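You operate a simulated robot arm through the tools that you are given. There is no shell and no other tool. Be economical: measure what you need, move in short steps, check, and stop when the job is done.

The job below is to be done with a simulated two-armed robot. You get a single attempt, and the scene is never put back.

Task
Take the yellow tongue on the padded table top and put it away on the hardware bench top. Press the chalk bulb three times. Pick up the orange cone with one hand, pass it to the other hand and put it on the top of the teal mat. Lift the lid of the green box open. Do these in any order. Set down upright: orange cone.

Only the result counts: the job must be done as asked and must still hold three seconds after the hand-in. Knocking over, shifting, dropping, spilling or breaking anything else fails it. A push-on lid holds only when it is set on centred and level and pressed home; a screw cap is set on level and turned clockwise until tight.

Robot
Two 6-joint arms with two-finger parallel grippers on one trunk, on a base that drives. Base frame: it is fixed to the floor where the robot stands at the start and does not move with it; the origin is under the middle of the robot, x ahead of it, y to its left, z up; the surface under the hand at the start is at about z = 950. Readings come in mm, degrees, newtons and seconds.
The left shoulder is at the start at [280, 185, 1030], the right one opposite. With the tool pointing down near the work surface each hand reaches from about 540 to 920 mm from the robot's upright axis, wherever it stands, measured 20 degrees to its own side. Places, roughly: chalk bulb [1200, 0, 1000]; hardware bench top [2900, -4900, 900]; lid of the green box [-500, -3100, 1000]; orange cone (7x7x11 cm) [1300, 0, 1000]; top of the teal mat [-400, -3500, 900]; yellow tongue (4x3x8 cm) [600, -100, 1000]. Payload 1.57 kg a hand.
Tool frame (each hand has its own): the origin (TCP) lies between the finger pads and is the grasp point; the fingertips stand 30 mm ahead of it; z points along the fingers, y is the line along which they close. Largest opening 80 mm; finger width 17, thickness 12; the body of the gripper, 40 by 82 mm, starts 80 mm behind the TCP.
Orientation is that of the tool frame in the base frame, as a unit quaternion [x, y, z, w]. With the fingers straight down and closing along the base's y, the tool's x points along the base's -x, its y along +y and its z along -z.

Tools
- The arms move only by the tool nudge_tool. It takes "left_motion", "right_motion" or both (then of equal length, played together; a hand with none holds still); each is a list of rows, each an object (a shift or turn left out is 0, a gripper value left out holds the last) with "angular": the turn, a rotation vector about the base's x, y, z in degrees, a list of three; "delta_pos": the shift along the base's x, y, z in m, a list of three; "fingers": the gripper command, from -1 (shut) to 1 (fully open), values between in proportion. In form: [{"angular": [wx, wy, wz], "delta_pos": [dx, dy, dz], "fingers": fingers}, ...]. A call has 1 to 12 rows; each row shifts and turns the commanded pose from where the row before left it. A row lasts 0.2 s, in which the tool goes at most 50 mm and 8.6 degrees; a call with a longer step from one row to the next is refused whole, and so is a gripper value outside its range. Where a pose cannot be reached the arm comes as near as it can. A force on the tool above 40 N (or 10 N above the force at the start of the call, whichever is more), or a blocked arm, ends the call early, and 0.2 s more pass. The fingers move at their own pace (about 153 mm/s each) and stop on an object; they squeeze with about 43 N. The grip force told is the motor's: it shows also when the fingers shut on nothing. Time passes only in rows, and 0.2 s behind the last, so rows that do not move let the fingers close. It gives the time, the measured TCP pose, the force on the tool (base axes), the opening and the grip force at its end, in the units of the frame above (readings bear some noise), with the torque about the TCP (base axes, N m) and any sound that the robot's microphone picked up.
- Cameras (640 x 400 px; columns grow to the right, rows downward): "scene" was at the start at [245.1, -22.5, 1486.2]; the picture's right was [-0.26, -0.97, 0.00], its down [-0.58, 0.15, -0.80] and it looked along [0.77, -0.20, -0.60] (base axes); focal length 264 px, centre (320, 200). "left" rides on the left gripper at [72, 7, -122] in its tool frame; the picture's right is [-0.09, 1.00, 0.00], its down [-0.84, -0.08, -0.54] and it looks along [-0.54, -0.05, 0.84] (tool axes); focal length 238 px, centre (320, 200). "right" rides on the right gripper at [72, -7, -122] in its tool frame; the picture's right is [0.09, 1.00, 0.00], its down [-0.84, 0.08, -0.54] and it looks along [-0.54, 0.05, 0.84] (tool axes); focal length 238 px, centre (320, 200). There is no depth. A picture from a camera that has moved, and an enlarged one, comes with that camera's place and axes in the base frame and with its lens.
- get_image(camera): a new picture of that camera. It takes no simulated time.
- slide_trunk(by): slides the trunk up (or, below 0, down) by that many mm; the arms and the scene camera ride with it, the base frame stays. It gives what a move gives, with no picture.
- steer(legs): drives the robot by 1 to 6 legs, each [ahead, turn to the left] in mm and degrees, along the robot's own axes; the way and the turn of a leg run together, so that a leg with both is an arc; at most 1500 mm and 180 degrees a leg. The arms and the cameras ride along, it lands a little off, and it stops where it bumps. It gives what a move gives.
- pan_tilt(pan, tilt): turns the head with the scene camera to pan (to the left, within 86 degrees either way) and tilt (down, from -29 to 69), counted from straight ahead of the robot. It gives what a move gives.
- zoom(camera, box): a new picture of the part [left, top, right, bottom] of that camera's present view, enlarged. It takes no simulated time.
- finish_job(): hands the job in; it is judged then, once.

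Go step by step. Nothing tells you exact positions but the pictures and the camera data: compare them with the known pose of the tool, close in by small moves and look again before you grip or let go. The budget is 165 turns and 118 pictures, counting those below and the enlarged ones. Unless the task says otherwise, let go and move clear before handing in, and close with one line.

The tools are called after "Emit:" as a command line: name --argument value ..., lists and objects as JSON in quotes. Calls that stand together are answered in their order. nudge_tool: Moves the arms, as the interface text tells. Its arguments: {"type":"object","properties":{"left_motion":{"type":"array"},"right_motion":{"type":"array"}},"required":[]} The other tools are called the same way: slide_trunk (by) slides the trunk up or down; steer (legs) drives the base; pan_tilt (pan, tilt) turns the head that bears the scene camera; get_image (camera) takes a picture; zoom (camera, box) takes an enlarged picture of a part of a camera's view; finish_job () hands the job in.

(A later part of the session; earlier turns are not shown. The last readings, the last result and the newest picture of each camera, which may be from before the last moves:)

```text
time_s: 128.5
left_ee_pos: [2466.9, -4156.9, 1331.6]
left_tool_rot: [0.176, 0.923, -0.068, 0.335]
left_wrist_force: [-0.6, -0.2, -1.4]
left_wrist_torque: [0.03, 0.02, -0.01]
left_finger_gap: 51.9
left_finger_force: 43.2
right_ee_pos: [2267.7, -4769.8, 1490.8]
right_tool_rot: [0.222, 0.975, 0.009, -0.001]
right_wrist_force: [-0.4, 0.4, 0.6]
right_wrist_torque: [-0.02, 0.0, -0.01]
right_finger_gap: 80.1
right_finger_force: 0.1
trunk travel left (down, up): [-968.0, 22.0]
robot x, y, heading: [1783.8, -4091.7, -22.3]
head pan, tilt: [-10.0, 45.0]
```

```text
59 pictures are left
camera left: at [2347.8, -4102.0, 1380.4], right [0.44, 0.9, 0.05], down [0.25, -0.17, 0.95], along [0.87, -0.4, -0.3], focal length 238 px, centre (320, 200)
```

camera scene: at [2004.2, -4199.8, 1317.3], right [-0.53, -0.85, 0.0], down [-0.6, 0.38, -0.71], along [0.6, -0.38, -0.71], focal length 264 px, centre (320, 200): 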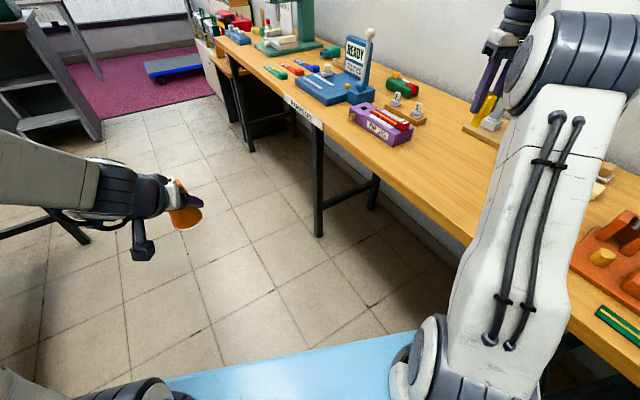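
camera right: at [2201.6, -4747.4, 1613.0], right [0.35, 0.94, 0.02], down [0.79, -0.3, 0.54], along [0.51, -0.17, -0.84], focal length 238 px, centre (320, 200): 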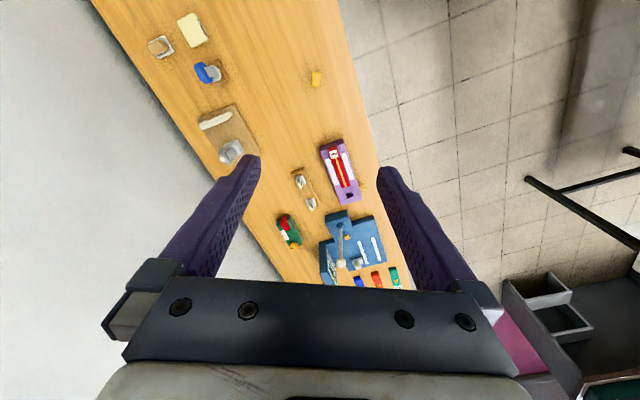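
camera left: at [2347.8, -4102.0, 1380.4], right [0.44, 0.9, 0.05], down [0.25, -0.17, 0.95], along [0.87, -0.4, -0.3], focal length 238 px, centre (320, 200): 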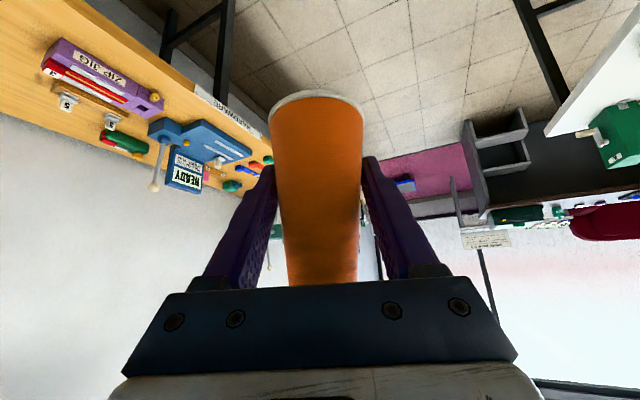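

The tongue stands on the HARDWARE bench. I'll retract the right hand, back out of the aisle and go to face the check-in cabinet with the teal mat.

Emit:
nudge_tool --right_motion '[{"delta_pos": [-0.028, 0.037, 0]}, {"delta_pos": [-0.028, 0.037, 0]}, {"delta_pos": [-0.028, 0.037, 0]}, {"delta_pos": [-0.027, 0.037, 0]}, {"delta_pos": [-0.027, 0.037, 0]}]'

Emit:
steer --legs '[[-700, 0], [0, 22], [-800, 0], [0, 90], [240, 0], [0, 90]]'

Emit:
pan_tilt --pan -15 --tilt 45

Emit:
get_image --camera "scene"

Emit:
get_image --camera "right"

```text
time_s: 129.7
left_ee_pos: [2469.1, -4158.1, 1332.2]
left_tool_rot: [0.175, 0.923, -0.068, 0.335]
left_wrist_force: [1.0, -0.7, -2.2]
left_wrist_torque: [0.02, -0.01, 0.01]
left_finger_gap: 51.8
left_finger_force: 43.1
right_ee_pos: [2131.3, -4584.6, 1492.6]
right_tool_rot: [0.221, 0.975, 0.011, 0.0]
right_wrist_force: [-0.5, -0.2, 0.4]
right_wrist_torque: [0.01, -0.01, 0.01]
right_finger_gap: 80.1
right_finger_force: 0.0
trunk travel left (down, up): [-968.0, 22.0]
robot x, y, heading: [1785.3, -4098.0, -22.5]
head pan, tilt: [-10.0, 45.0]
```

```text
time_s: 132.7
left_ee_pos: [1982.1, -3972.1, 1335.2]
left_tool_rot: [0.19, 0.92, -0.082, 0.331]
left_wrist_force: [0.4, -0.3, -2.2]
left_wrist_torque: [-0.02, -0.01, -0.01]
left_finger_gap: 51.5
left_finger_force: 42.6
right_ee_pos: [1630.8, -4384.2, 1497.3]
right_tool_rot: [0.239, 0.971, 0.001, -0.001]
right_wrist_force: [-0.4, -0.1, -0.2]
right_wrist_torque: [-0.04, 0.0, 0.02]
right_finger_gap: 80.0
right_finger_force: 0.1
trunk travel left (down, up): [-968.0, 22.0]
robot x, y, heading: [1288.6, -3913.3, -24.5]
head pan, tilt: [-10.0, 45.0]
stopped in leg 1: the robot was blocked; the commanded pose is now the measured one
```

```text
time_s: 133.4
left_ee_pos: [1979.1, -3977.9, 1333.6]
left_tool_rot: [0.193, 0.92, -0.082, 0.33]
left_wrist_force: [0.4, -0.3, -1.1]
left_wrist_torque: [-0.04, 0.0, -0.03]
left_finger_gap: 51.7
left_finger_force: 42.8
right_ee_pos: [1628.0, -4390.2, 1495.6]
right_tool_rot: [0.241, 0.971, 0.003, -0.001]
right_wrist_force: [-1.1, 0.7, 0.1]
right_wrist_torque: [0.01, 0.03, 0.02]
right_finger_gap: 80.1
right_finger_force: 0.0
trunk travel left (down, up): [-968.0, 22.0]
robot x, y, heading: [1290.2, -3915.4, -24.5]
head pan, tilt: [-15.0, 45.0]
```

```text
58 pictures are left
camera scene: at [1496.9, -4037.5, 1717.5], right [-0.64, -0.77, 0.0], down [-0.55, 0.45, -0.71], along [0.55, -0.45, -0.71], focal length 264 px, centre (320, 200)
```

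scene: 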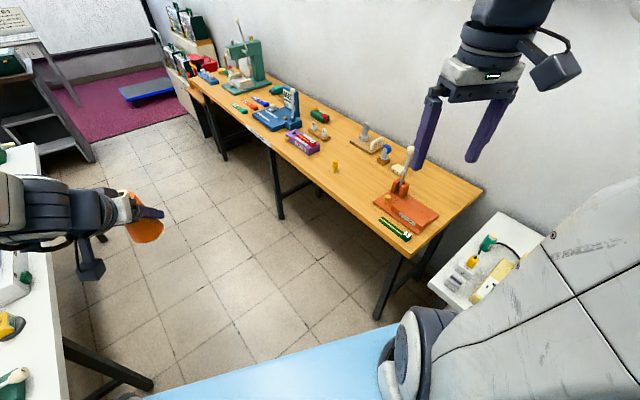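

```text
57 pictures are left
camera right: at [1562.3, -4363.2, 1618.1], right [0.38, 0.92, 0.01], down [0.78, -0.33, 0.54], along [0.5, -0.2, -0.84], focal length 238 px, centre (320, 200)
```

right: 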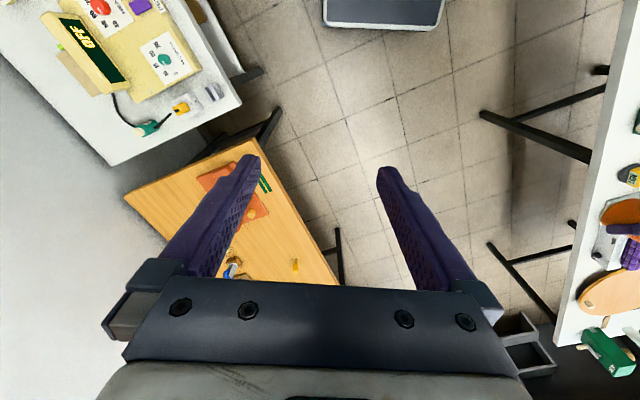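

The base's rear-left corner came up against the white table as I reversed at an angle. I'll pull forward, straighten out, and back out along the aisle.

Emit:
steer --legs '[[130, 0], [0, 18.5]]'

Emit:
pan_tilt --pan 60 --tilt 35

Emit:
get_image --camera "scene"

```text
time_s: 135.7
left_ee_pos: [2085.0, -3810.1, 1333.6]
left_tool_rot: [0.042, 0.939, -0.027, 0.34]
left_wrist_force: [0.3, 0.2, -1.7]
left_wrist_torque: [-0.02, -0.01, 0.01]
left_finger_gap: 51.3
left_finger_force: 42.9
right_ee_pos: [1881.0, -4311.6, 1495.8]
right_tool_rot: [0.083, 0.997, 0.001, -0.001]
right_wrist_force: [-0.3, 0.5, -0.1]
right_wrist_torque: [0.02, -0.03, 0.0]
right_finger_gap: 80.1
right_finger_force: 0.1
trunk travel left (down, up): [-968.0, 22.0]
robot x, y, heading: [1409.9, -3970.5, -5.9]
head pan, tilt: [-15.0, 45.0]
```

```text
time_s: 137.1
left_ee_pos: [2085.0, -3810.5, 1333.6]
left_tool_rot: [0.043, 0.939, -0.028, 0.339]
left_wrist_force: [-0.7, 0.0, -1.5]
left_wrist_torque: [0.01, 0.01, -0.03]
left_finger_gap: 51.3
left_finger_force: 42.7
right_ee_pos: [1881.6, -4311.6, 1496.2]
right_tool_rot: [0.082, 0.997, 0.002, -0.002]
right_wrist_force: [-0.3, 0.2, 0.2]
right_wrist_torque: [0.01, 0.05, -0.02]
right_finger_gap: 80.1
right_finger_force: 0.1
trunk travel left (down, up): [-968.0, 22.0]
robot x, y, heading: [1407.6, -3968.7, -6.1]
head pan, tilt: [60.0, 35.0]
```

```text
56 pictures are left
camera scene: at [1622.2, -3916.1, 1732.1], right [0.81, -0.59, 0.0], down [-0.34, -0.46, -0.82], along [0.48, 0.66, -0.57], focal length 264 px, centre (320, 200)
```

scene: 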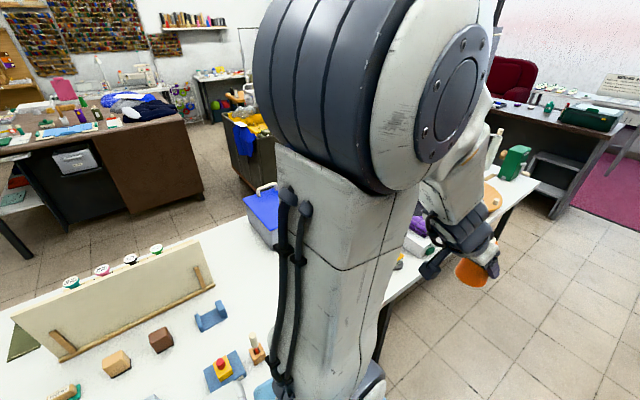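

The white table's contents look undisturbed. Now I'll back out straight and turn to the cabinet.

Emit:
steer --legs '[[-1080, 0], [0, 96], [270, 0], [0, 90]]'

Emit:
pan_tilt --pan -15 --tilt 40

Emit:
get_image --camera "scene"

Emit:
get_image --camera "right"

```text
time_s: 152.0
left_ee_pos: [-312.9, -3823.3, 1332.4]
left_tool_rot: [0.94, 0.011, -0.34, -0.009]
left_wrist_force: [-0.1, -0.1, -0.8]
left_wrist_torque: [-0.01, -0.03, -0.02]
left_finger_gap: 51.5
left_finger_force: 42.9
right_ee_pos: [-166.4, -3299.2, 1496.3]
right_tool_rot: [1.0, -0.026, 0.002, 0.001]
right_wrist_force: [0.0, -0.6, 0.4]
right_wrist_torque: [-0.01, 0.0, 0.02]
right_finger_gap: 80.1
right_finger_force: 0.1
trunk travel left (down, up): [-968.0, 22.0]
robot x, y, heading: [338.6, -3588.6, -179.3]
head pan, tilt: [60.0, 35.0]
```

```text
time_s: 153.5
left_ee_pos: [-312.0, -3821.8, 1333.5]
left_tool_rot: [0.94, 0.011, -0.34, -0.008]
left_wrist_force: [0.6, -0.4, -1.8]
left_wrist_torque: [0.02, 0.01, 0.02]
left_finger_gap: 51.4
left_finger_force: 43.1
right_ee_pos: [-166.6, -3299.5, 1497.6]
right_tool_rot: [1.0, -0.025, 0.002, 0.001]
right_wrist_force: [-1.6, -0.9, 0.3]
right_wrist_torque: [0.03, 0.03, 0.01]
right_finger_gap: 79.9
right_finger_force: 0.0
trunk travel left (down, up): [-968.0, 22.0]
robot x, y, heading: [337.8, -3584.8, -179.5]
head pan, tilt: [-15.0, 40.0]
```

```text
55 pictures are left
camera scene: at [98.1, -3566.5, 1724.6], right [0.25, 0.97, 0.0], down [0.62, -0.16, -0.77], along [-0.74, 0.19, -0.64], focal length 264 px, centre (320, 200)
```

scene: 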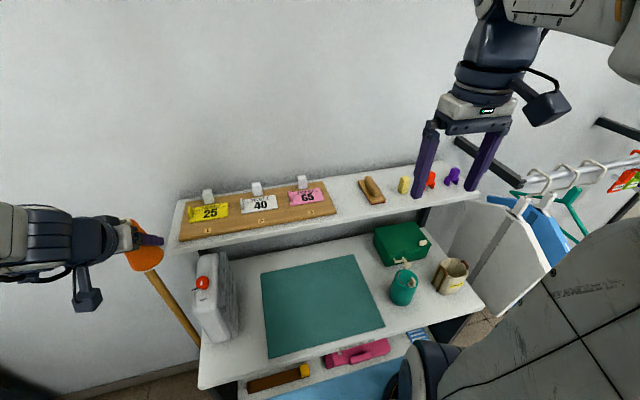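

```text
54 pictures are left
camera right: at [-94.5, -3296.8, 1618.2], right [0.04, -1.0, 0.0], down [-0.84, -0.03, 0.54], along [-0.54, -0.03, -0.84], focal length 238 px, centre (320, 200)
```

right: 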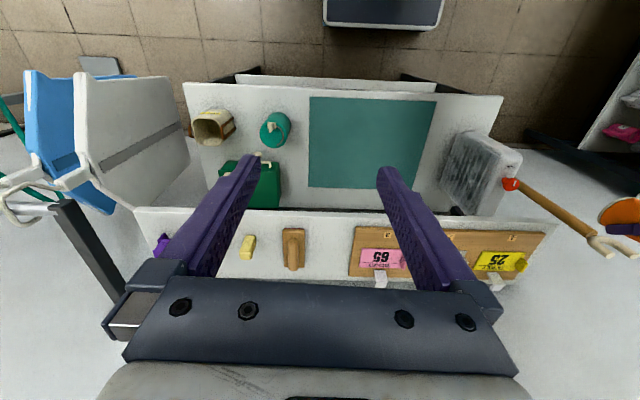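

The teal mat (centre about (-350, -3455)) and green box are in front of me. For the handover I'll bring the left hand to the middle and try turning the right hand 180° so its camera faces away from the left hand.

Emit:
nudge_tool --right_motion '[{"angular": [0, 0, 8.2]}, {"angular": [0, 0, 8.2]}, {"angular": [0, 0, 8.2]}, {"angular": [0, 0, 8.2]}, {"angular": [0, 0, 8.2]}, {"angular": [0, 0, 8.2]}, {"angular": [0, 0, 8.2]}, {"angular": [0, 0, 8.2]}, {"angular": [0, 0, 8.2]}, {"angular": [0, 0, 8.2]}, {"angular": [0, 0, 8.2]}]'

Emit:
nudge_tool --right_motion '[{"angular": [0, 0, 8.2]}, {"angular": [0, 0, 8.2]}, {"angular": [0, 0, 8.2]}, {"angular": [0, 0, 8.2]}, {"angular": [0, 0, 8.2]}, {"angular": [0, 0, 8.2]}, {"angular": [0, 0, 8.2]}, {"angular": [0, 0, 8.2]}, {"angular": [0, 0, 8.2]}, {"angular": [0, 0, 8.2]}, {"angular": [0, 0, 8.2]}]'

```text
time_s: 155.9
left_ee_pos: [-313.2, -3822.0, 1333.2]
left_tool_rot: [0.94, 0.012, -0.341, -0.008]
left_wrist_force: [0.5, 0.0, -1.2]
left_wrist_torque: [0.01, -0.02, -0.02]
left_finger_gap: 51.5
left_finger_force: 43.2
right_ee_pos: [-166.2, -3299.5, 1495.9]
right_tool_rot: [0.723, 0.691, 0.002, 0.0]
right_wrist_force: [0.0, 0.3, 0.1]
right_wrist_torque: [-0.02, 0.0, 0.01]
right_finger_gap: 80.2
right_finger_force: 0.0
trunk travel left (down, up): [-968.0, 22.0]
robot x, y, heading: [337.5, -3582.7, -179.3]
head pan, tilt: [-15.0, 40.0]
```

```text
time_s: 158.3
left_ee_pos: [-312.4, -3821.4, 1333.7]
left_tool_rot: [0.94, 0.011, -0.34, -0.008]
left_wrist_force: [0.1, -0.2, -1.0]
left_wrist_torque: [-0.01, 0.02, -0.03]
left_finger_gap: 51.0
left_finger_force: 43.4
right_ee_pos: [-184.4, -3422.5, 1494.1]
right_tool_rot: [0.023, 1.0, 0.004, -0.003]
right_wrist_force: [0.4, -0.3, 0.4]
right_wrist_torque: [-0.01, -0.01, 0.0]
right_finger_gap: 79.8
right_finger_force: 0.0
right hand out of reach, approached as far as the arm can: row 8, 9, 10, 11
trunk travel left (down, up): [-968.0, 22.0]
robot x, y, heading: [341.9, -3586.9, -179.5]
head pan, tilt: [-15.0, 40.0]
```

The right hand reached the turned orientation when nearer the centre. Now I'll bring the left hand with the cone to the middle.

Emit:
nudge_tool --left_motion '[{"delta_pos": [0.002, 0.033, 0]}, {"delta_pos": [0.002, 0.034, 0]}, {"delta_pos": [0.002, 0.034, 0]}, {"delta_pos": [0.002, 0.034, 0]}, {"delta_pos": [0.002, 0.034, 0]}, {"delta_pos": [0.002, 0.033, 0]}, {}]'

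Emit:
pan_tilt --pan 0 --tilt 35

Emit:
get_image --camera "scene"

Emit:
get_image --camera "right"

```text
time_s: 159.9
left_ee_pos: [-303.1, -3635.6, 1334.8]
left_tool_rot: [0.94, 0.01, -0.34, -0.008]
left_wrist_force: [-1.3, 0.0, -1.9]
left_wrist_torque: [0.01, -0.03, -0.03]
left_finger_gap: 51.0
left_finger_force: 42.0
left hand out of reach, approached as far as the arm can: row 2
right_ee_pos: [-184.1, -3421.3, 1493.4]
right_tool_rot: [0.023, 1.0, 0.004, -0.002]
right_wrist_force: [0.5, -1.1, -0.1]
right_wrist_torque: [-0.01, -0.02, -0.02]
right_finger_gap: 79.9
right_finger_force: 0.1
trunk travel left (down, up): [-968.0, 22.0]
robot x, y, heading: [343.2, -3588.9, -179.6]
head pan, tilt: [-15.0, 40.0]
```

```text
time_s: 160.7
left_ee_pos: [-303.8, -3637.4, 1336.2]
left_tool_rot: [0.94, 0.012, -0.341, -0.008]
left_wrist_force: [0.4, -0.1, 0.0]
left_wrist_torque: [-0.02, -0.01, 0.02]
left_finger_gap: 51.0
left_finger_force: 43.3
right_ee_pos: [-183.1, -3420.8, 1492.0]
right_tool_rot: [0.023, 1.0, 0.005, -0.002]
right_wrist_force: [-0.3, -0.2, 0.4]
right_wrist_torque: [0.0, -0.03, 0.01]
right_finger_gap: 80.1
right_finger_force: 0.1
trunk travel left (down, up): [-968.0, 22.0]
robot x, y, heading: [339.9, -3584.0, -179.7]
head pan, tilt: [0.0, 35.0]
```

```text
53 pictures are left
camera scene: at [92.3, -3588.3, 1732.1], right [-0.01, 1.0, 0.0], down [0.57, 0.0, -0.82], along [-0.82, -0.01, -0.57], focal length 264 px, centre (320, 200)
```

scene: 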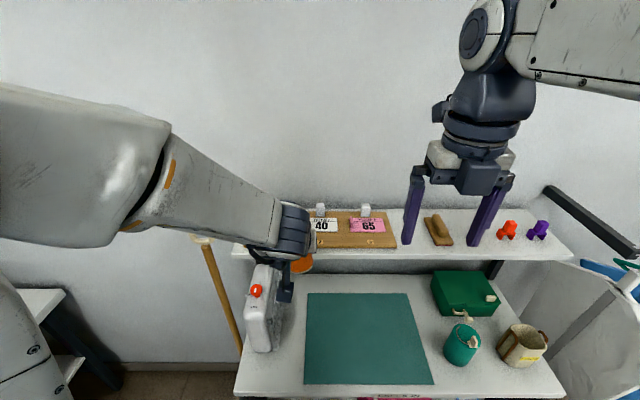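

```text
52 pictures are left
camera right: at [-254.1, -3425.8, 1615.0], right [-0.04, 1.0, 0.01], down [0.84, 0.03, 0.54], along [0.54, 0.03, -0.84], focal length 238 px, centre (320, 200)
```

right: 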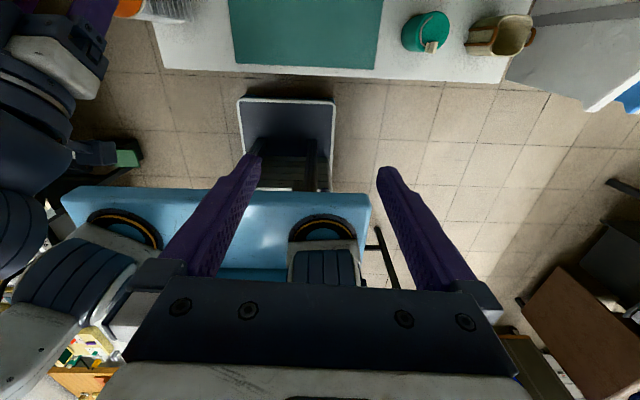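

Both hands are visible and clear of one another. I'll move the right hand part way toward the cone and check how it tracks.

Emit:
nudge_tool --right_motion '[{"delta_pos": [-0.02, -0.02, 0]}, {"delta_pos": [-0.02, -0.02, 0]}, {"delta_pos": [-0.02, -0.02, 0]}, {"delta_pos": [-0.02, -0.02, 0]}, {}]'

Emit:
get_image --camera "right"

```text
time_s: 161.9
left_ee_pos: [-302.2, -3637.4, 1335.5]
left_tool_rot: [0.94, 0.012, -0.341, -0.007]
left_wrist_force: [0.3, -0.3, -1.9]
left_wrist_torque: [-0.04, 0.02, 0.02]
left_finger_gap: 51.0
left_finger_force: 42.9
right_ee_pos: [-263.1, -3501.2, 1493.5]
right_tool_rot: [0.022, 1.0, 0.001, -0.002]
right_wrist_force: [0.2, 0.7, 1.4]
right_wrist_torque: [0.03, -0.02, -0.02]
right_finger_gap: 80.1
right_finger_force: 0.1
trunk travel left (down, up): [-968.0, 22.0]
robot x, y, heading: [337.0, -3587.9, -179.4]
head pan, tilt: [0.0, 35.0]
```

```text
51 pictures are left
camera right: at [-333.8, -3505.4, 1614.9], right [-0.05, 1.0, 0.0], down [0.84, 0.04, 0.54], along [0.54, 0.03, -0.84], focal length 238 px, centre (320, 200)
```

right: 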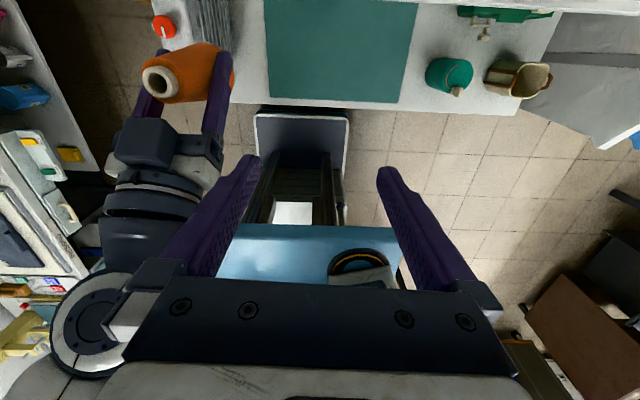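

Tracking is exact. The cone's top is at about (-303, -3642) and it is upright. I'll move the right hand right above it.

Emit:
nudge_tool --right_motion '[{"delta_pos": [-0.01, -0.035, 0]}, {"delta_pos": [-0.01, -0.035, 0]}, {"delta_pos": [-0.01, -0.035, 0]}, {"delta_pos": [-0.012, -0.036, 0]}, {}]'

Emit:
get_image --camera "right"

Emit:
get_image --camera "scene"

```text
time_s: 163.1
left_ee_pos: [-304.0, -3638.3, 1336.0]
left_tool_rot: [0.94, 0.011, -0.341, -0.008]
left_wrist_force: [-0.6, -0.3, -1.0]
left_wrist_torque: [0.0, 0.0, -0.02]
left_finger_gap: 51.3
left_finger_force: 43.0
right_ee_pos: [-306.2, -3644.6, 1493.5]
right_tool_rot: [0.022, 1.0, 0.002, -0.002]
right_wrist_force: [1.6, -0.4, -0.7]
right_wrist_torque: [0.02, -0.02, -0.04]
right_finger_gap: 79.9
right_finger_force: 0.0
trunk travel left (down, up): [-968.0, 22.0]
robot x, y, heading: [340.9, -3585.5, -179.7]
head pan, tilt: [0.0, 35.0]
```

```text
50 pictures are left
camera right: at [-377.1, -3648.2, 1615.4], right [-0.05, 1.0, 0.0], down [0.84, 0.04, 0.54], along [0.54, 0.03, -0.84], focal length 238 px, centre (320, 200)
```

right: 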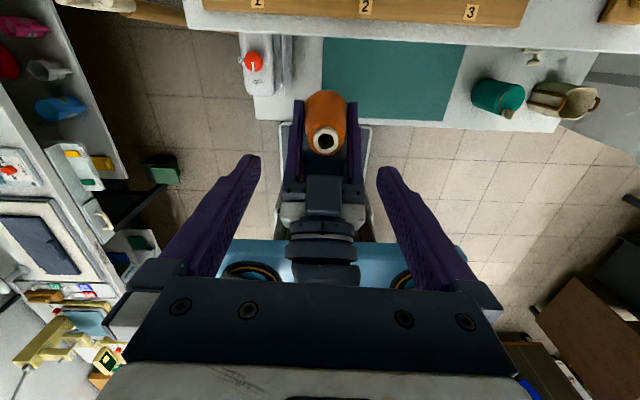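

```text
49 pictures are left
camera scene: at [92.1, -3588.7, 1732.1], right [-0.01, 1.0, 0.0], down [0.57, 0.0, -0.82], along [-0.82, -0.01, -0.57], focal length 264 px, centre (320, 200)
```

scene: 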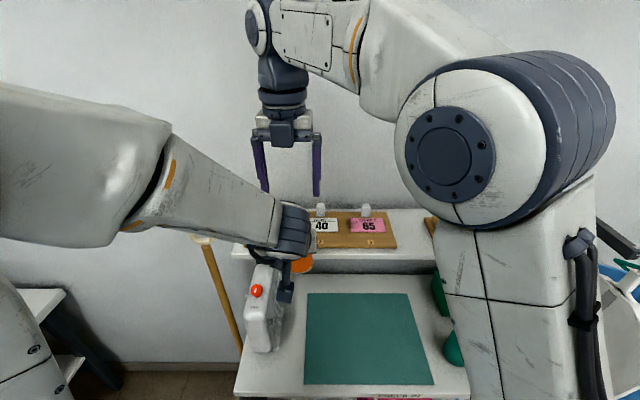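

Slight corrections (+4, +5 mm); I'll descend most of the way and look.

Emit:
nudge_tool --right_motion '[{"delta_pos": [0.003, 0.005, -0.03]}, {"delta_pos": [0, 0, -0.03]}, {"delta_pos": [0, 0, -0.02]}, {}]'

Emit:
get_image --camera "right"

Emit:
zoom --camera "scene" --box '[220, 130, 380, 310]'

```text
time_s: 164.1
left_ee_pos: [-302.4, -3637.0, 1335.8]
left_tool_rot: [0.94, 0.011, -0.34, -0.008]
left_wrist_force: [0.2, -0.1, -2.2]
left_wrist_torque: [-0.01, 0.02, 0.0]
left_finger_gap: 51.0
left_finger_force: 42.9
right_ee_pos: [-304.0, -3638.7, 1412.3]
right_tool_rot: [0.021, 1.0, 0.002, -0.001]
right_wrist_force: [-0.2, -0.1, 0.3]
right_wrist_torque: [-0.02, 0.0, -0.04]
right_finger_gap: 79.9
right_finger_force: 0.1
trunk travel left (down, up): [-968.0, 22.0]
robot x, y, heading: [336.2, -3584.7, -179.6]
head pan, tilt: [0.0, 35.0]
```

```text
48 pictures are left
camera right: at [-373.5, -3642.2, 1534.5], right [-0.05, 1.0, 0.0], down [0.84, 0.04, 0.54], along [0.54, 0.03, -0.84], focal length 238 px, centre (320, 200)
```

right: 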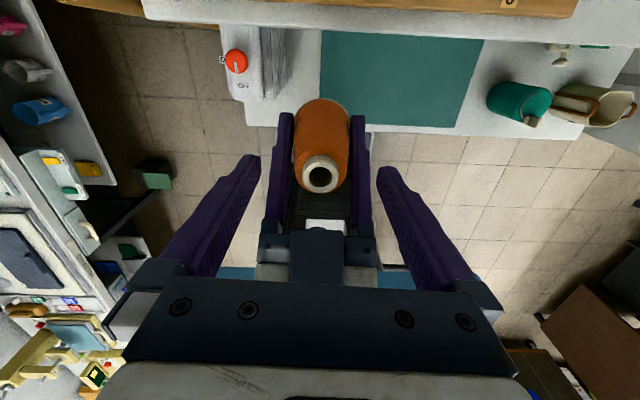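

```text
2.22 times, centred on (300, 220) of scene
camera zoom: at [92.3, -3588.4, 1732.1], right [-0.01, 1.0, 0.0], down [0.57, 0.0, -0.82], along [-0.82, -0.01, -0.57], focal length 586 px, centre (364, 156)
```

zoom: 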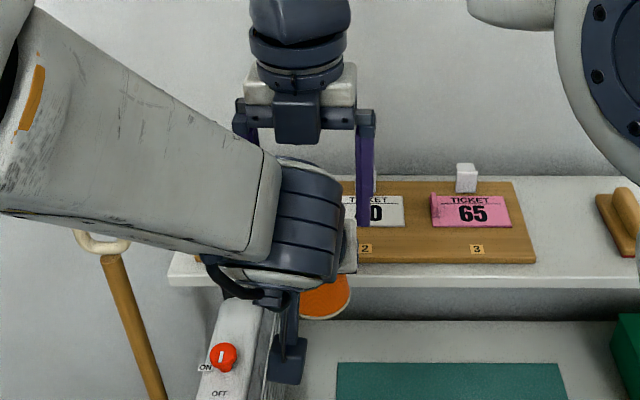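

The dark blocks on top of the grippers would collide in this arrangement, so I'll change it. I'll retreat the right hand up and aside, then turn the left hand about the vertical so it holds the cone from the left side.

Emit:
nudge_tool --right_motion '[{"delta_pos": [0, 0, 0.03]}, {"delta_pos": [0, 0, 0.03]}, {"delta_pos": [0, 0, 0.03]}, {"delta_pos": [0.01, 0.04, 0]}, {"delta_pos": [0.02, 0.04, 0]}, {"delta_pos": [0.02, 0.04, 0]}, {"delta_pos": [0.02, 0.04, 0]}, {"delta_pos": [0.02, 0.04, 0]}]'

Emit:
nudge_tool --left_motion '[{"angular": [0, 0, -8]}, {"angular": [0, 0, -8]}, {"angular": [0, 0, -8]}, {"angular": [0, 0, -8]}, {"angular": [0, 0, -8]}, {"angular": [0, 0, -8]}]'

```text
time_s: 165.9
left_ee_pos: [-304.3, -3637.3, 1335.5]
left_tool_rot: [0.94, 0.011, -0.341, -0.009]
left_wrist_force: [-0.5, -0.2, -1.8]
left_wrist_torque: [0.03, -0.02, -0.02]
left_finger_gap: 50.7
left_finger_force: 42.2
right_ee_pos: [-211.5, -3435.0, 1503.2]
right_tool_rot: [0.022, 1.0, 0.002, -0.001]
right_wrist_force: [-0.7, -0.1, 0.5]
right_wrist_torque: [-0.03, 0.02, 0.02]
right_finger_gap: 79.9
right_finger_force: 0.1
trunk travel left (down, up): [-968.0, 22.0]
robot x, y, heading: [339.2, -3587.2, -179.5]
head pan, tilt: [0.0, 35.0]
```

```text
time_s: 167.3
left_ee_pos: [-306.9, -3635.9, 1337.5]
left_tool_rot: [0.877, -0.331, -0.322, -0.134]
left_wrist_force: [0.1, -0.5, -2.4]
left_wrist_torque: [0.02, 0.01, 0.0]
left_finger_gap: 51.1
left_finger_force: 43.0
left hand out of reach, approached as far as the arm can: row 3
right_ee_pos: [-211.3, -3435.8, 1502.5]
right_tool_rot: [0.022, 1.0, 0.002, -0.002]
right_wrist_force: [0.6, -0.6, 0.3]
right_wrist_torque: [-0.02, 0.01, -0.02]
right_finger_gap: 79.9
right_finger_force: 0.0
trunk travel left (down, up): [-968.0, 22.0]
robot x, y, heading: [336.4, -3584.4, -179.7]
head pan, tilt: [0.0, 35.0]
```

Emit:
nudge_tool --left_motion '[{"angular": [0, 0, -8]}, {"angular": [0, 0, -8]}, {"angular": [0, 0, -8]}, {"angular": [0, 0, -8]}, {"angular": [0, 0, -8]}, {"angular": [0, 0, -6]}, {}]'

Emit:
get_image --camera "scene"

Emit:
get_image --camera "right"

```text
time_s: 168.9
left_ee_pos: [-307.7, -3635.3, 1336.4]
left_tool_rot: [0.678, -0.647, -0.244, -0.249]
left_wrist_force: [0.7, -0.3, -1.5]
left_wrist_torque: [0.02, 0.0, 0.02]
left_finger_gap: 51.3
left_finger_force: 43.9
right_ee_pos: [-209.7, -3435.1, 1502.3]
right_tool_rot: [0.022, 1.0, 0.002, -0.001]
right_wrist_force: [0.6, 0.6, -0.1]
right_wrist_torque: [0.01, 0.02, 0.01]
right_finger_gap: 80.1
right_finger_force: 0.0
trunk travel left (down, up): [-968.0, 22.0]
robot x, y, heading: [339.3, -3585.4, -179.6]
head pan, tilt: [0.0, 35.0]
```

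```text
46 pictures are left
camera scene: at [92.2, -3588.5, 1732.1], right [-0.01, 1.0, 0.0], down [0.57, 0.0, -0.82], along [-0.82, -0.01, -0.57], focal length 264 px, centre (320, 200)
```

scene: 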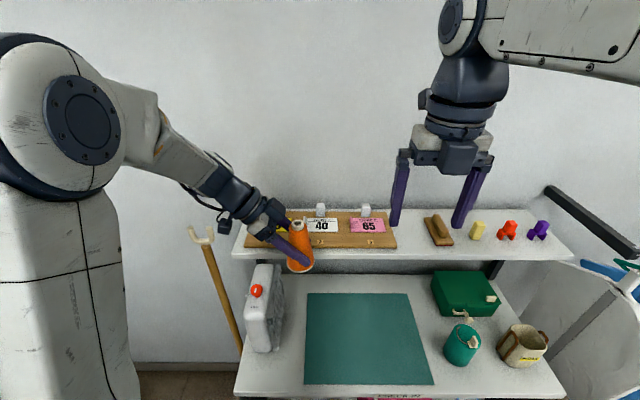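

```text
45 pictures are left
camera right: at [-281.7, -3439.2, 1624.7], right [-0.05, 1.0, 0.0], down [0.84, 0.04, 0.54], along [0.54, 0.03, -0.84], focal length 238 px, centre (320, 200)
```

right: 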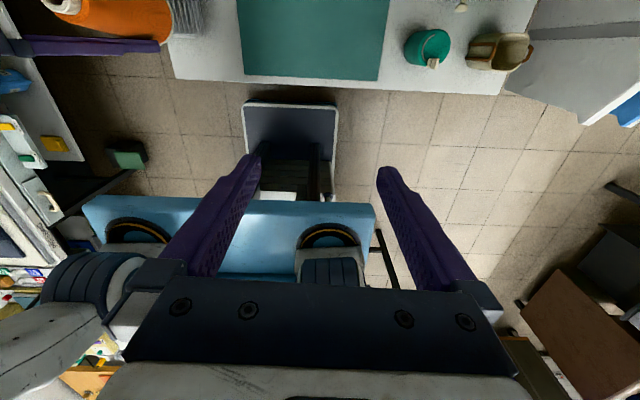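

The left hand now holds the cone from the left side. I'll turn the right hand 90° back so its closing line matches, and zoom in on the cone.

Emit:
nudge_tool --right_motion '[{"angular": [0, 0, -8.2]}, {"angular": [0, 0, -8.2]}, {"angular": [0, 0, -8.2]}, {"angular": [0, 0, -8.2]}, {"angular": [0, 0, -8.2]}, {"angular": [0, 0, -8.2]}, {"angular": [0, 0, -8.2]}, {"angular": [0, 0, -8.2]}, {"angular": [0, 0, -8.2]}, {"angular": [0, 0, -8.2]}, {"angular": [0, 0, -6.5]}]'

Emit:
zoom --camera "scene" --box '[220, 180, 380, 300]'

Emit:
get_image --camera "left"

```text
time_s: 171.3
left_ee_pos: [-305.3, -3633.6, 1337.5]
left_tool_rot: [0.678, -0.647, -0.244, -0.249]
left_wrist_force: [-0.2, -0.5, -2.6]
left_wrist_torque: [-0.03, 0.01, 0.01]
left_finger_gap: 50.9
left_finger_force: 43.4
right_ee_pos: [-213.1, -3436.5, 1502.8]
right_tool_rot: [0.714, 0.701, 0.003, 0.0]
right_wrist_force: [0.6, 0.3, 0.2]
right_wrist_torque: [-0.02, -0.03, -0.01]
right_finger_gap: 79.9
right_finger_force: 0.0
trunk travel left (down, up): [-968.0, 22.0]
robot x, y, heading: [341.4, -3586.3, -179.6]
head pan, tilt: [0.0, 35.0]
```

```text
3.33 times, centred on (300, 240) of scene
camera zoom: at [92.3, -3588.5, 1732.1], right [-0.01, 1.0, 0.0], down [0.57, 0.0, -0.82], along [-0.82, -0.01, -0.57], focal length 879 px, centre (387, 67)
```

zoom: 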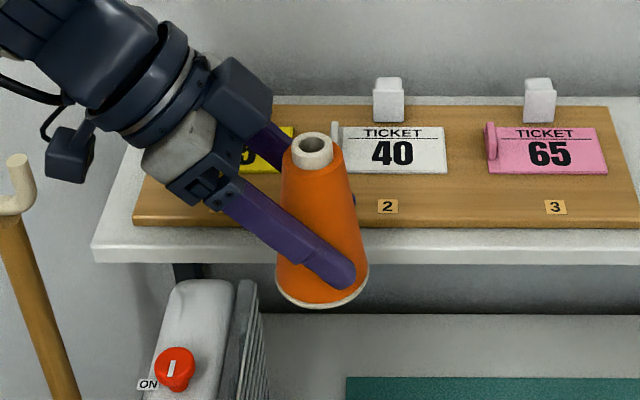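

```text
43 pictures are left
camera left: at [-308.2, -3769.7, 1382.4], right [-1.0, 0.03, 0.04], down [0.05, 0.28, 0.96], along [0.02, 0.96, -0.28], focal length 238 px, centre (320, 200)
```

left: 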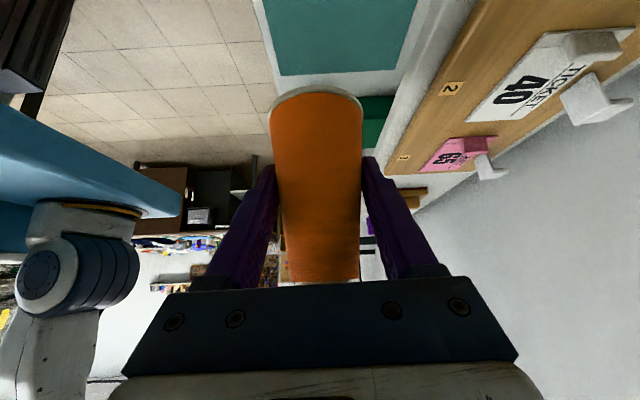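

I'll tilt the right hand 25° toward its own side and bring it to a standoff above the cone's top.

Emit:
nudge_tool --right_motion '[{"angular": [-5, 0, 0], "delta_pos": [-0.0192, -0.0283, -0.001]}, {"angular": [-5, 0, 0], "delta_pos": [-0.0192, -0.0283, -0.001]}, {"angular": [-5, 0, 0], "delta_pos": [-0.0192, -0.0283, -0.001]}, {"angular": [-5, 0, 0], "delta_pos": [-0.0192, -0.0283, -0.001]}, {"angular": [-5, 0, 0], "delta_pos": [-0.0192, -0.0283, -0.001]}, {}]'

Emit:
get_image --camera "right"

Emit:
zoom --camera "scene" --box '[200, 100, 420, 280]'

```text
time_s: 172.7
left_ee_pos: [-307.1, -3635.4, 1336.7]
left_tool_rot: [0.677, -0.648, -0.244, -0.249]
left_wrist_force: [0.1, -0.2, -1.8]
left_wrist_torque: [-0.02, 0.04, 0.01]
left_finger_gap: 51.1
left_finger_force: 43.3
right_ee_pos: [-306.6, -3578.7, 1498.0]
right_tool_rot: [0.696, 0.685, -0.149, 0.156]
right_wrist_force: [-0.5, 1.0, -0.1]
right_wrist_torque: [-0.01, -0.01, 0.0]
right_finger_gap: 80.0
right_finger_force: 0.0
trunk travel left (down, up): [-968.0, 22.0]
robot x, y, heading: [341.1, -3585.4, -179.4]
head pan, tilt: [0.0, 35.0]
```

```text
42 pictures are left
camera right: at [-311.1, -3462.4, 1578.4], right [1.0, 0.07, -0.03], down [0.06, -0.53, 0.84], along [0.04, -0.84, -0.54], focal length 238 px, centre (320, 200)
```

right: 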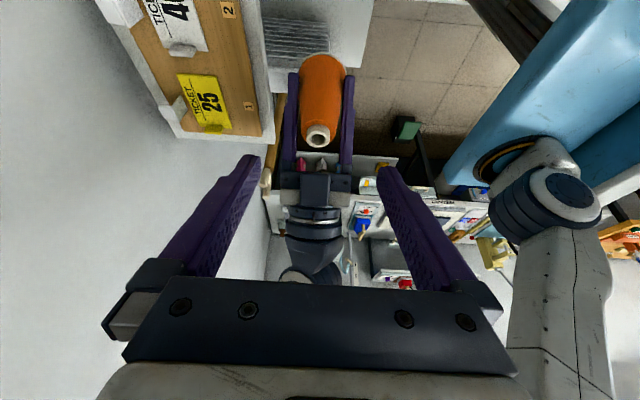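

```text
2.22 times, centred on (310, 190) of scene
camera zoom: at [92.1, -3588.5, 1732.1], right [-0.01, 1.0, 0.0], down [0.57, 0.0, -0.82], along [-0.82, -0.01, -0.57], focal length 586 px, centre (342, 222)
```

zoom: 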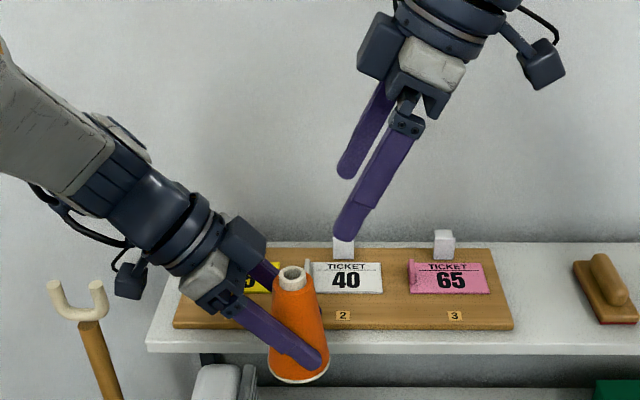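

The alignment is good (cone top ≈ (-308, -3633, 1394)). I'll advance along the tool axis to gripping depth and check before closing.

Emit:
nudge_tool --right_motion '[{"delta_pos": [-0.0005, -0.0092, -0.0214]}, {"delta_pos": [-0.0005, -0.0092, -0.0214]}, {"delta_pos": [-0.0005, -0.0092, -0.0214]}, {"delta_pos": [0, -0.0092, -0.0214]}, {"delta_pos": [0, -0.0092, -0.0214]}, {}]'

Emit:
get_image --camera "right"

Emit:
zoom --camera "scene" --box '[200, 120, 420, 300]'

```text
time_s: 174.1
left_ee_pos: [-306.2, -3634.0, 1337.1]
left_tool_rot: [0.678, -0.647, -0.244, -0.249]
left_wrist_force: [0.3, -0.4, -1.9]
left_wrist_torque: [-0.01, 0.01, 0.01]
left_finger_gap: 50.8
left_finger_force: 43.2
right_ee_pos: [-310.6, -3624.1, 1390.5]
right_tool_rot: [0.696, 0.685, -0.15, 0.155]
right_wrist_force: [-0.4, 0.3, -0.1]
right_wrist_torque: [0.0, -0.01, -0.02]
right_finger_gap: 80.2
right_finger_force: 0.0
trunk travel left (down, up): [-968.0, 22.0]
robot x, y, heading: [338.9, -3585.9, -179.7]
head pan, tilt: [0.0, 35.0]
```

```text
40 pictures are left
camera right: at [-315.3, -3507.9, 1471.2], right [1.0, 0.07, -0.03], down [0.06, -0.53, 0.84], along [0.04, -0.84, -0.54], focal length 238 px, centre (320, 200)
```

right: 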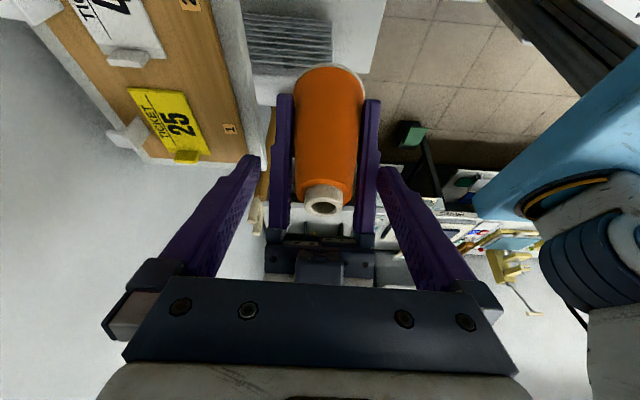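

```text
2.22 times, centred on (310, 210) of scene
camera zoom: at [92.2, -3588.5, 1732.1], right [-0.01, 1.0, 0.0], down [0.57, 0.0, -0.82], along [-0.82, -0.01, -0.57], focal length 586 px, centre (342, 178)
```

zoom: 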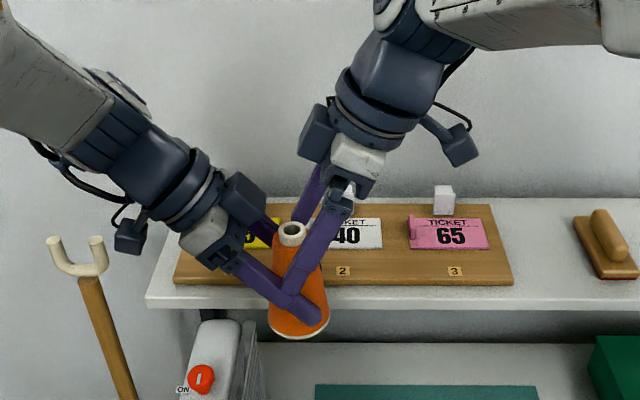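

Clearance between the finger tips and the left fingers is slim, so I'll shift 3 mm out and close gently.

Emit:
nudge_tool --right_motion '[{"delta_pos": [0.002, 0.003, 0.002]}, {"fingers": 0.3}, {"fingers": -0.2}, {"fingers": -0.2}]'

Emit:
get_image --camera "right"

```text
time_s: 175.1
left_ee_pos: [-307.7, -3634.5, 1336.1]
left_tool_rot: [0.679, -0.646, -0.245, -0.248]
left_wrist_force: [-7.4, 0.7, -3.9]
left_wrist_torque: [-0.09, -0.03, -0.02]
left_finger_gap: 51.0
left_finger_force: 42.8
right_ee_pos: [-307.0, -3621.0, 1392.8]
right_tool_rot: [0.696, 0.685, -0.148, 0.156]
right_wrist_force: [8.6, -0.1, 1.7]
right_wrist_torque: [0.02, -0.36, 0.1]
right_finger_gap: 39.6
right_finger_force: 43.0
trunk travel left (down, up): [-968.0, 22.0]
robot x, y, heading: [341.9, -3588.1, -179.4]
head pan, tilt: [0.0, 35.0]
```

```text
38 pictures are left
camera right: at [-312.8, -3505.0, 1472.9], right [1.0, 0.07, -0.03], down [0.06, -0.53, 0.84], along [0.05, -0.84, -0.54], focal length 238 px, centre (320, 200)
```

right: 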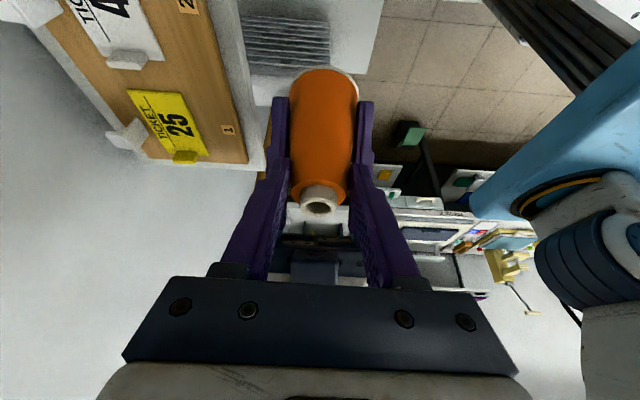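

The right hand grips the cone's upper body (39.6 mm, 43 N). I'll hold with full command, then open the left hand.

Emit:
nudge_tool --right_motion '[{"fingers": -1}, {"fingers": -1}, {"fingers": -1}, {"fingers": -1}, {"fingers": -1}]' --left_motion '[{}, {}, {"fingers": 0.5}, {"fingers": 1}, {"fingers": 1}]'

Emit:
zoom --camera "scene" --box '[200, 120, 420, 300]'

```text
time_s: 176.3
left_ee_pos: [-306.3, -3634.5, 1335.5]
left_tool_rot: [0.679, -0.646, -0.244, -0.249]
left_wrist_force: [0.5, -1.1, 0.0]
left_wrist_torque: [0.0, 0.02, 0.0]
left_finger_gap: 80.1
left_finger_force: 0.1
right_ee_pos: [-308.1, -3621.7, 1393.0]
right_tool_rot: [0.696, 0.685, -0.149, 0.154]
right_wrist_force: [0.3, 0.4, 0.1]
right_wrist_torque: [0.02, 0.01, 0.0]
right_finger_gap: 39.4
right_finger_force: 42.7
trunk travel left (down, up): [-968.0, 22.0]
robot x, y, heading: [338.3, -3587.2, -179.5]
head pan, tilt: [0.0, 35.0]
```

```text
2.22 times, centred on (310, 210) of scene
camera zoom: at [92.3, -3588.5, 1732.1], right [-0.01, 1.0, 0.0], down [0.57, 0.0, -0.82], along [-0.82, -0.01, -0.57], focal length 586 px, centre (342, 178)
```

zoom: 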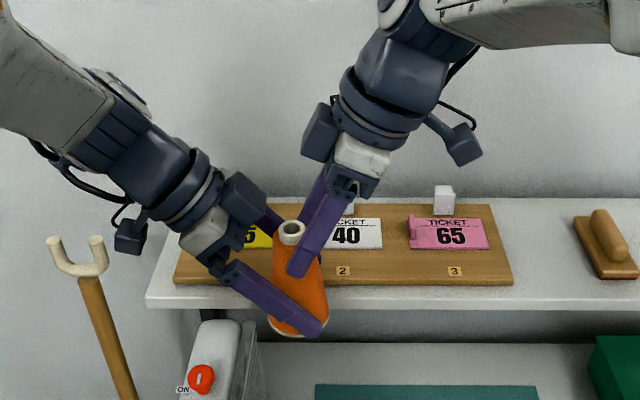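

The right hand holds the cone alone. I'll withdraw the left hand along its axis and then aside.

Emit:
nudge_tool --left_motion '[{"delta_pos": [0, -0.013, 0.0154]}, {"delta_pos": [0, -0.013, 0.0154]}, {"delta_pos": [0, -0.019, 0.023]}, {"delta_pos": [0, -0.019, 0.023]}, {"delta_pos": [0, -0.019, 0.023]}, {"delta_pos": [0.01, -0.04, 0]}, {"delta_pos": [0.01, -0.04, 0]}, {"delta_pos": [0.01, -0.04, 0]}, {}]'

Emit:
get_image --camera "scene"

Emit:
get_image --camera "right"

```text
time_s: 178.3
left_ee_pos: [-275.1, -3838.7, 1435.8]
left_tool_rot: [0.677, -0.648, -0.244, -0.249]
left_wrist_force: [0.3, -0.1, -0.2]
left_wrist_torque: [-0.02, 0.0, 0.0]
left_finger_gap: 80.2
left_finger_force: 0.0
right_ee_pos: [-308.6, -3621.8, 1393.0]
right_tool_rot: [0.696, 0.685, -0.15, 0.154]
right_wrist_force: [-0.1, 0.2, -0.8]
right_wrist_torque: [0.02, 0.01, 0.03]
right_finger_gap: 39.3
right_finger_force: 42.8
trunk travel left (down, up): [-968.0, 22.0]
robot x, y, heading: [340.0, -3586.8, -179.2]
head pan, tilt: [0.0, 35.0]
```

```text
36 pictures are left
camera scene: at [92.3, -3588.7, 1732.1], right [-0.01, 1.0, 0.0], down [0.57, 0.0, -0.82], along [-0.82, -0.01, -0.57], focal length 264 px, centre (320, 200)
```

scene: 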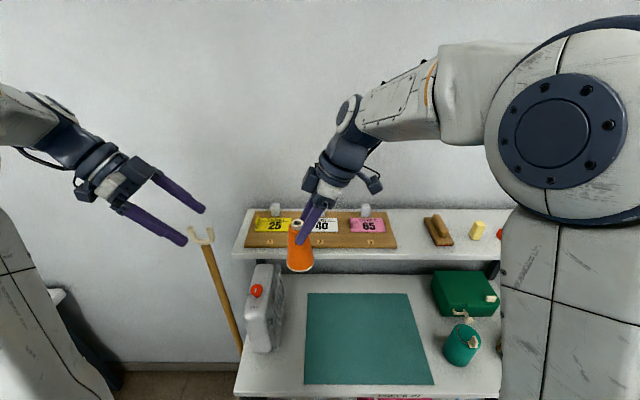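

```text
35 pictures are left
camera right: at [-313.2, -3505.1, 1473.1], right [1.0, 0.07, -0.03], down [0.06, -0.53, 0.84], along [0.04, -0.84, -0.54], focal length 238 px, centre (320, 200)
```

right: 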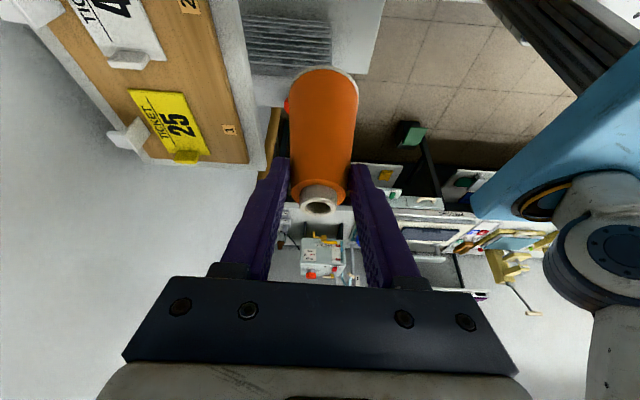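

The handover is done. The tall forked stick is near the left hand, so I'll draw the left hand back toward the robot and move the cone over the front part of the mat, clear of the overhanging shelf (edge x ≈ -380).

Emit:
nudge_tool --left_motion '[{"delta_pos": [0.035, 0.005, 0]}, {"delta_pos": [0.035, 0.005, 0]}, {"delta_pos": [0.035, 0.005, 0]}, {"delta_pos": [0.035, 0.005, 0]}, {"delta_pos": [0.035, 0.005, 0]}, {}]' --right_motion '[{"delta_pos": [0.006, 0.024, 0]}, {"delta_pos": [0.006, 0.024, 0]}, {"delta_pos": [0.006, 0.024, 0]}, {"delta_pos": [0.006, 0.024, 0]}, {"delta_pos": [0.006, 0.024, 0]}, {}]'

Emit:
get_image --camera "scene"

```text
time_s: 179.7
left_ee_pos: [-101.7, -3813.0, 1435.8]
left_tool_rot: [0.678, -0.647, -0.245, -0.248]
left_wrist_force: [-0.1, -0.4, -0.1]
left_wrist_torque: [-0.01, 0.0, -0.03]
left_finger_gap: 80.1
left_finger_force: 0.0
right_ee_pos: [-278.8, -3501.1, 1393.5]
right_tool_rot: [0.696, 0.685, -0.15, 0.154]
right_wrist_force: [0.0, 0.5, 0.7]
right_wrist_torque: [0.0, 0.02, 0.01]
right_finger_gap: 40.0
right_finger_force: 43.2
trunk travel left (down, up): [-968.0, 22.0]
robot x, y, heading: [335.8, -3587.1, -179.5]
head pan, tilt: [0.0, 35.0]
```

```text
34 pictures are left
camera scene: at [92.5, -3588.3, 1732.1], right [-0.01, 1.0, 0.0], down [0.57, 0.0, -0.82], along [-0.82, -0.01, -0.57], focal length 264 px, centre (320, 200)
```

scene: 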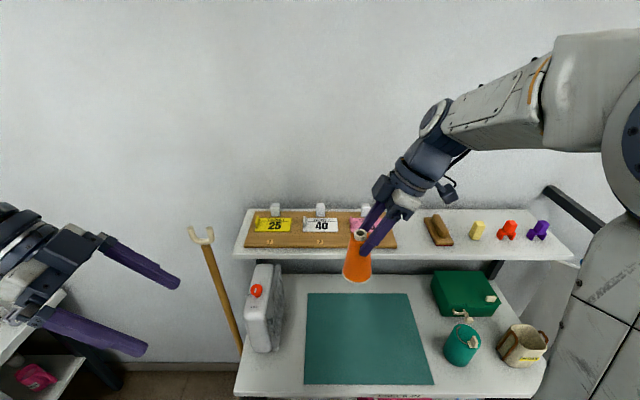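

Clear to lower. Trunk down 340 mm, then look.

Emit:
slide_trunk --by -340

Emit:
get_image --camera "scene"

Emit:
get_image --camera "right"

```text
time_s: 183.0
left_ee_pos: [-103.5, -3813.5, 1095.0]
left_tool_rot: [0.679, -0.647, -0.244, -0.249]
left_wrist_force: [0.1, 0.0, 0.0]
left_wrist_torque: [0.02, -0.01, -0.01]
left_finger_gap: 80.1
left_finger_force: 0.2
right_ee_pos: [-278.3, -3501.2, 1054.0]
right_tool_rot: [0.696, 0.685, -0.149, 0.154]
right_wrist_force: [-0.5, 0.7, -1.1]
right_wrist_torque: [0.01, -0.02, -0.01]
right_finger_gap: 39.7
right_finger_force: 43.1
trunk travel left (down, up): [-628.0, 362.0]
robot x, y, heading: [338.0, -3588.5, -179.4]
head pan, tilt: [0.0, 35.0]
```

```text
33 pictures are left
camera scene: at [92.4, -3588.5, 1392.2], right [-0.01, 1.0, 0.0], down [0.57, 0.0, -0.82], along [-0.82, -0.01, -0.57], focal length 264 px, centre (320, 200)
```

scene: 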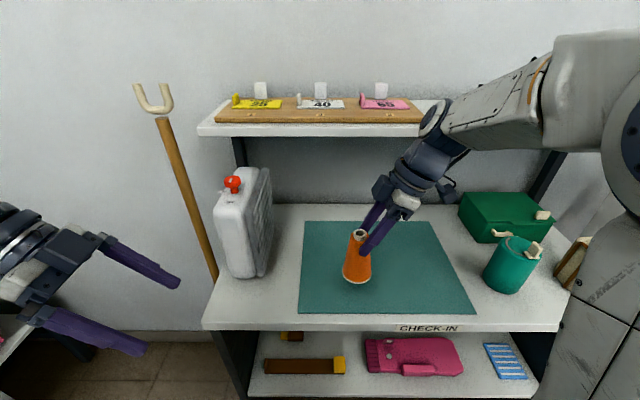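

```text
32 pictures are left
camera right: at [-283.5, -3384.2, 1134.2], right [1.0, 0.07, -0.03], down [0.06, -0.53, 0.84], along [0.04, -0.84, -0.54], focal length 238 px, centre (320, 200)
```

right: 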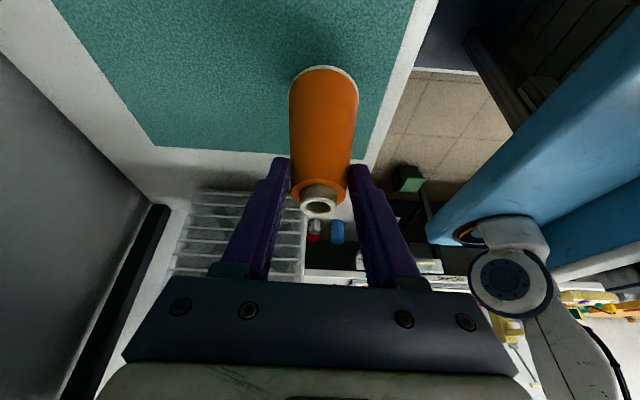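

The cone is above the mat. I'll zoom to judge its uprightness.

Emit:
zoom --camera "scene" --box '[310, 210, 410, 300]'

```text
4.44 times, centred on (360, 255) of scene
camera zoom: at [92.4, -3588.5, 1392.2], right [-0.01, 1.0, 0.0], down [0.57, 0.0, -0.82], along [-0.82, -0.01, -0.57], focal length 1172 px, centre (142, -44)
```

zoom: 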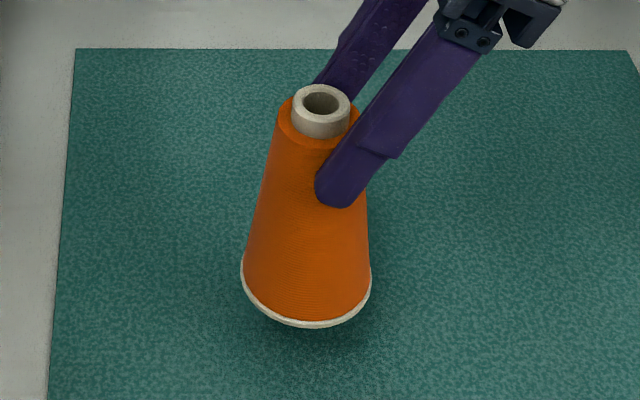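

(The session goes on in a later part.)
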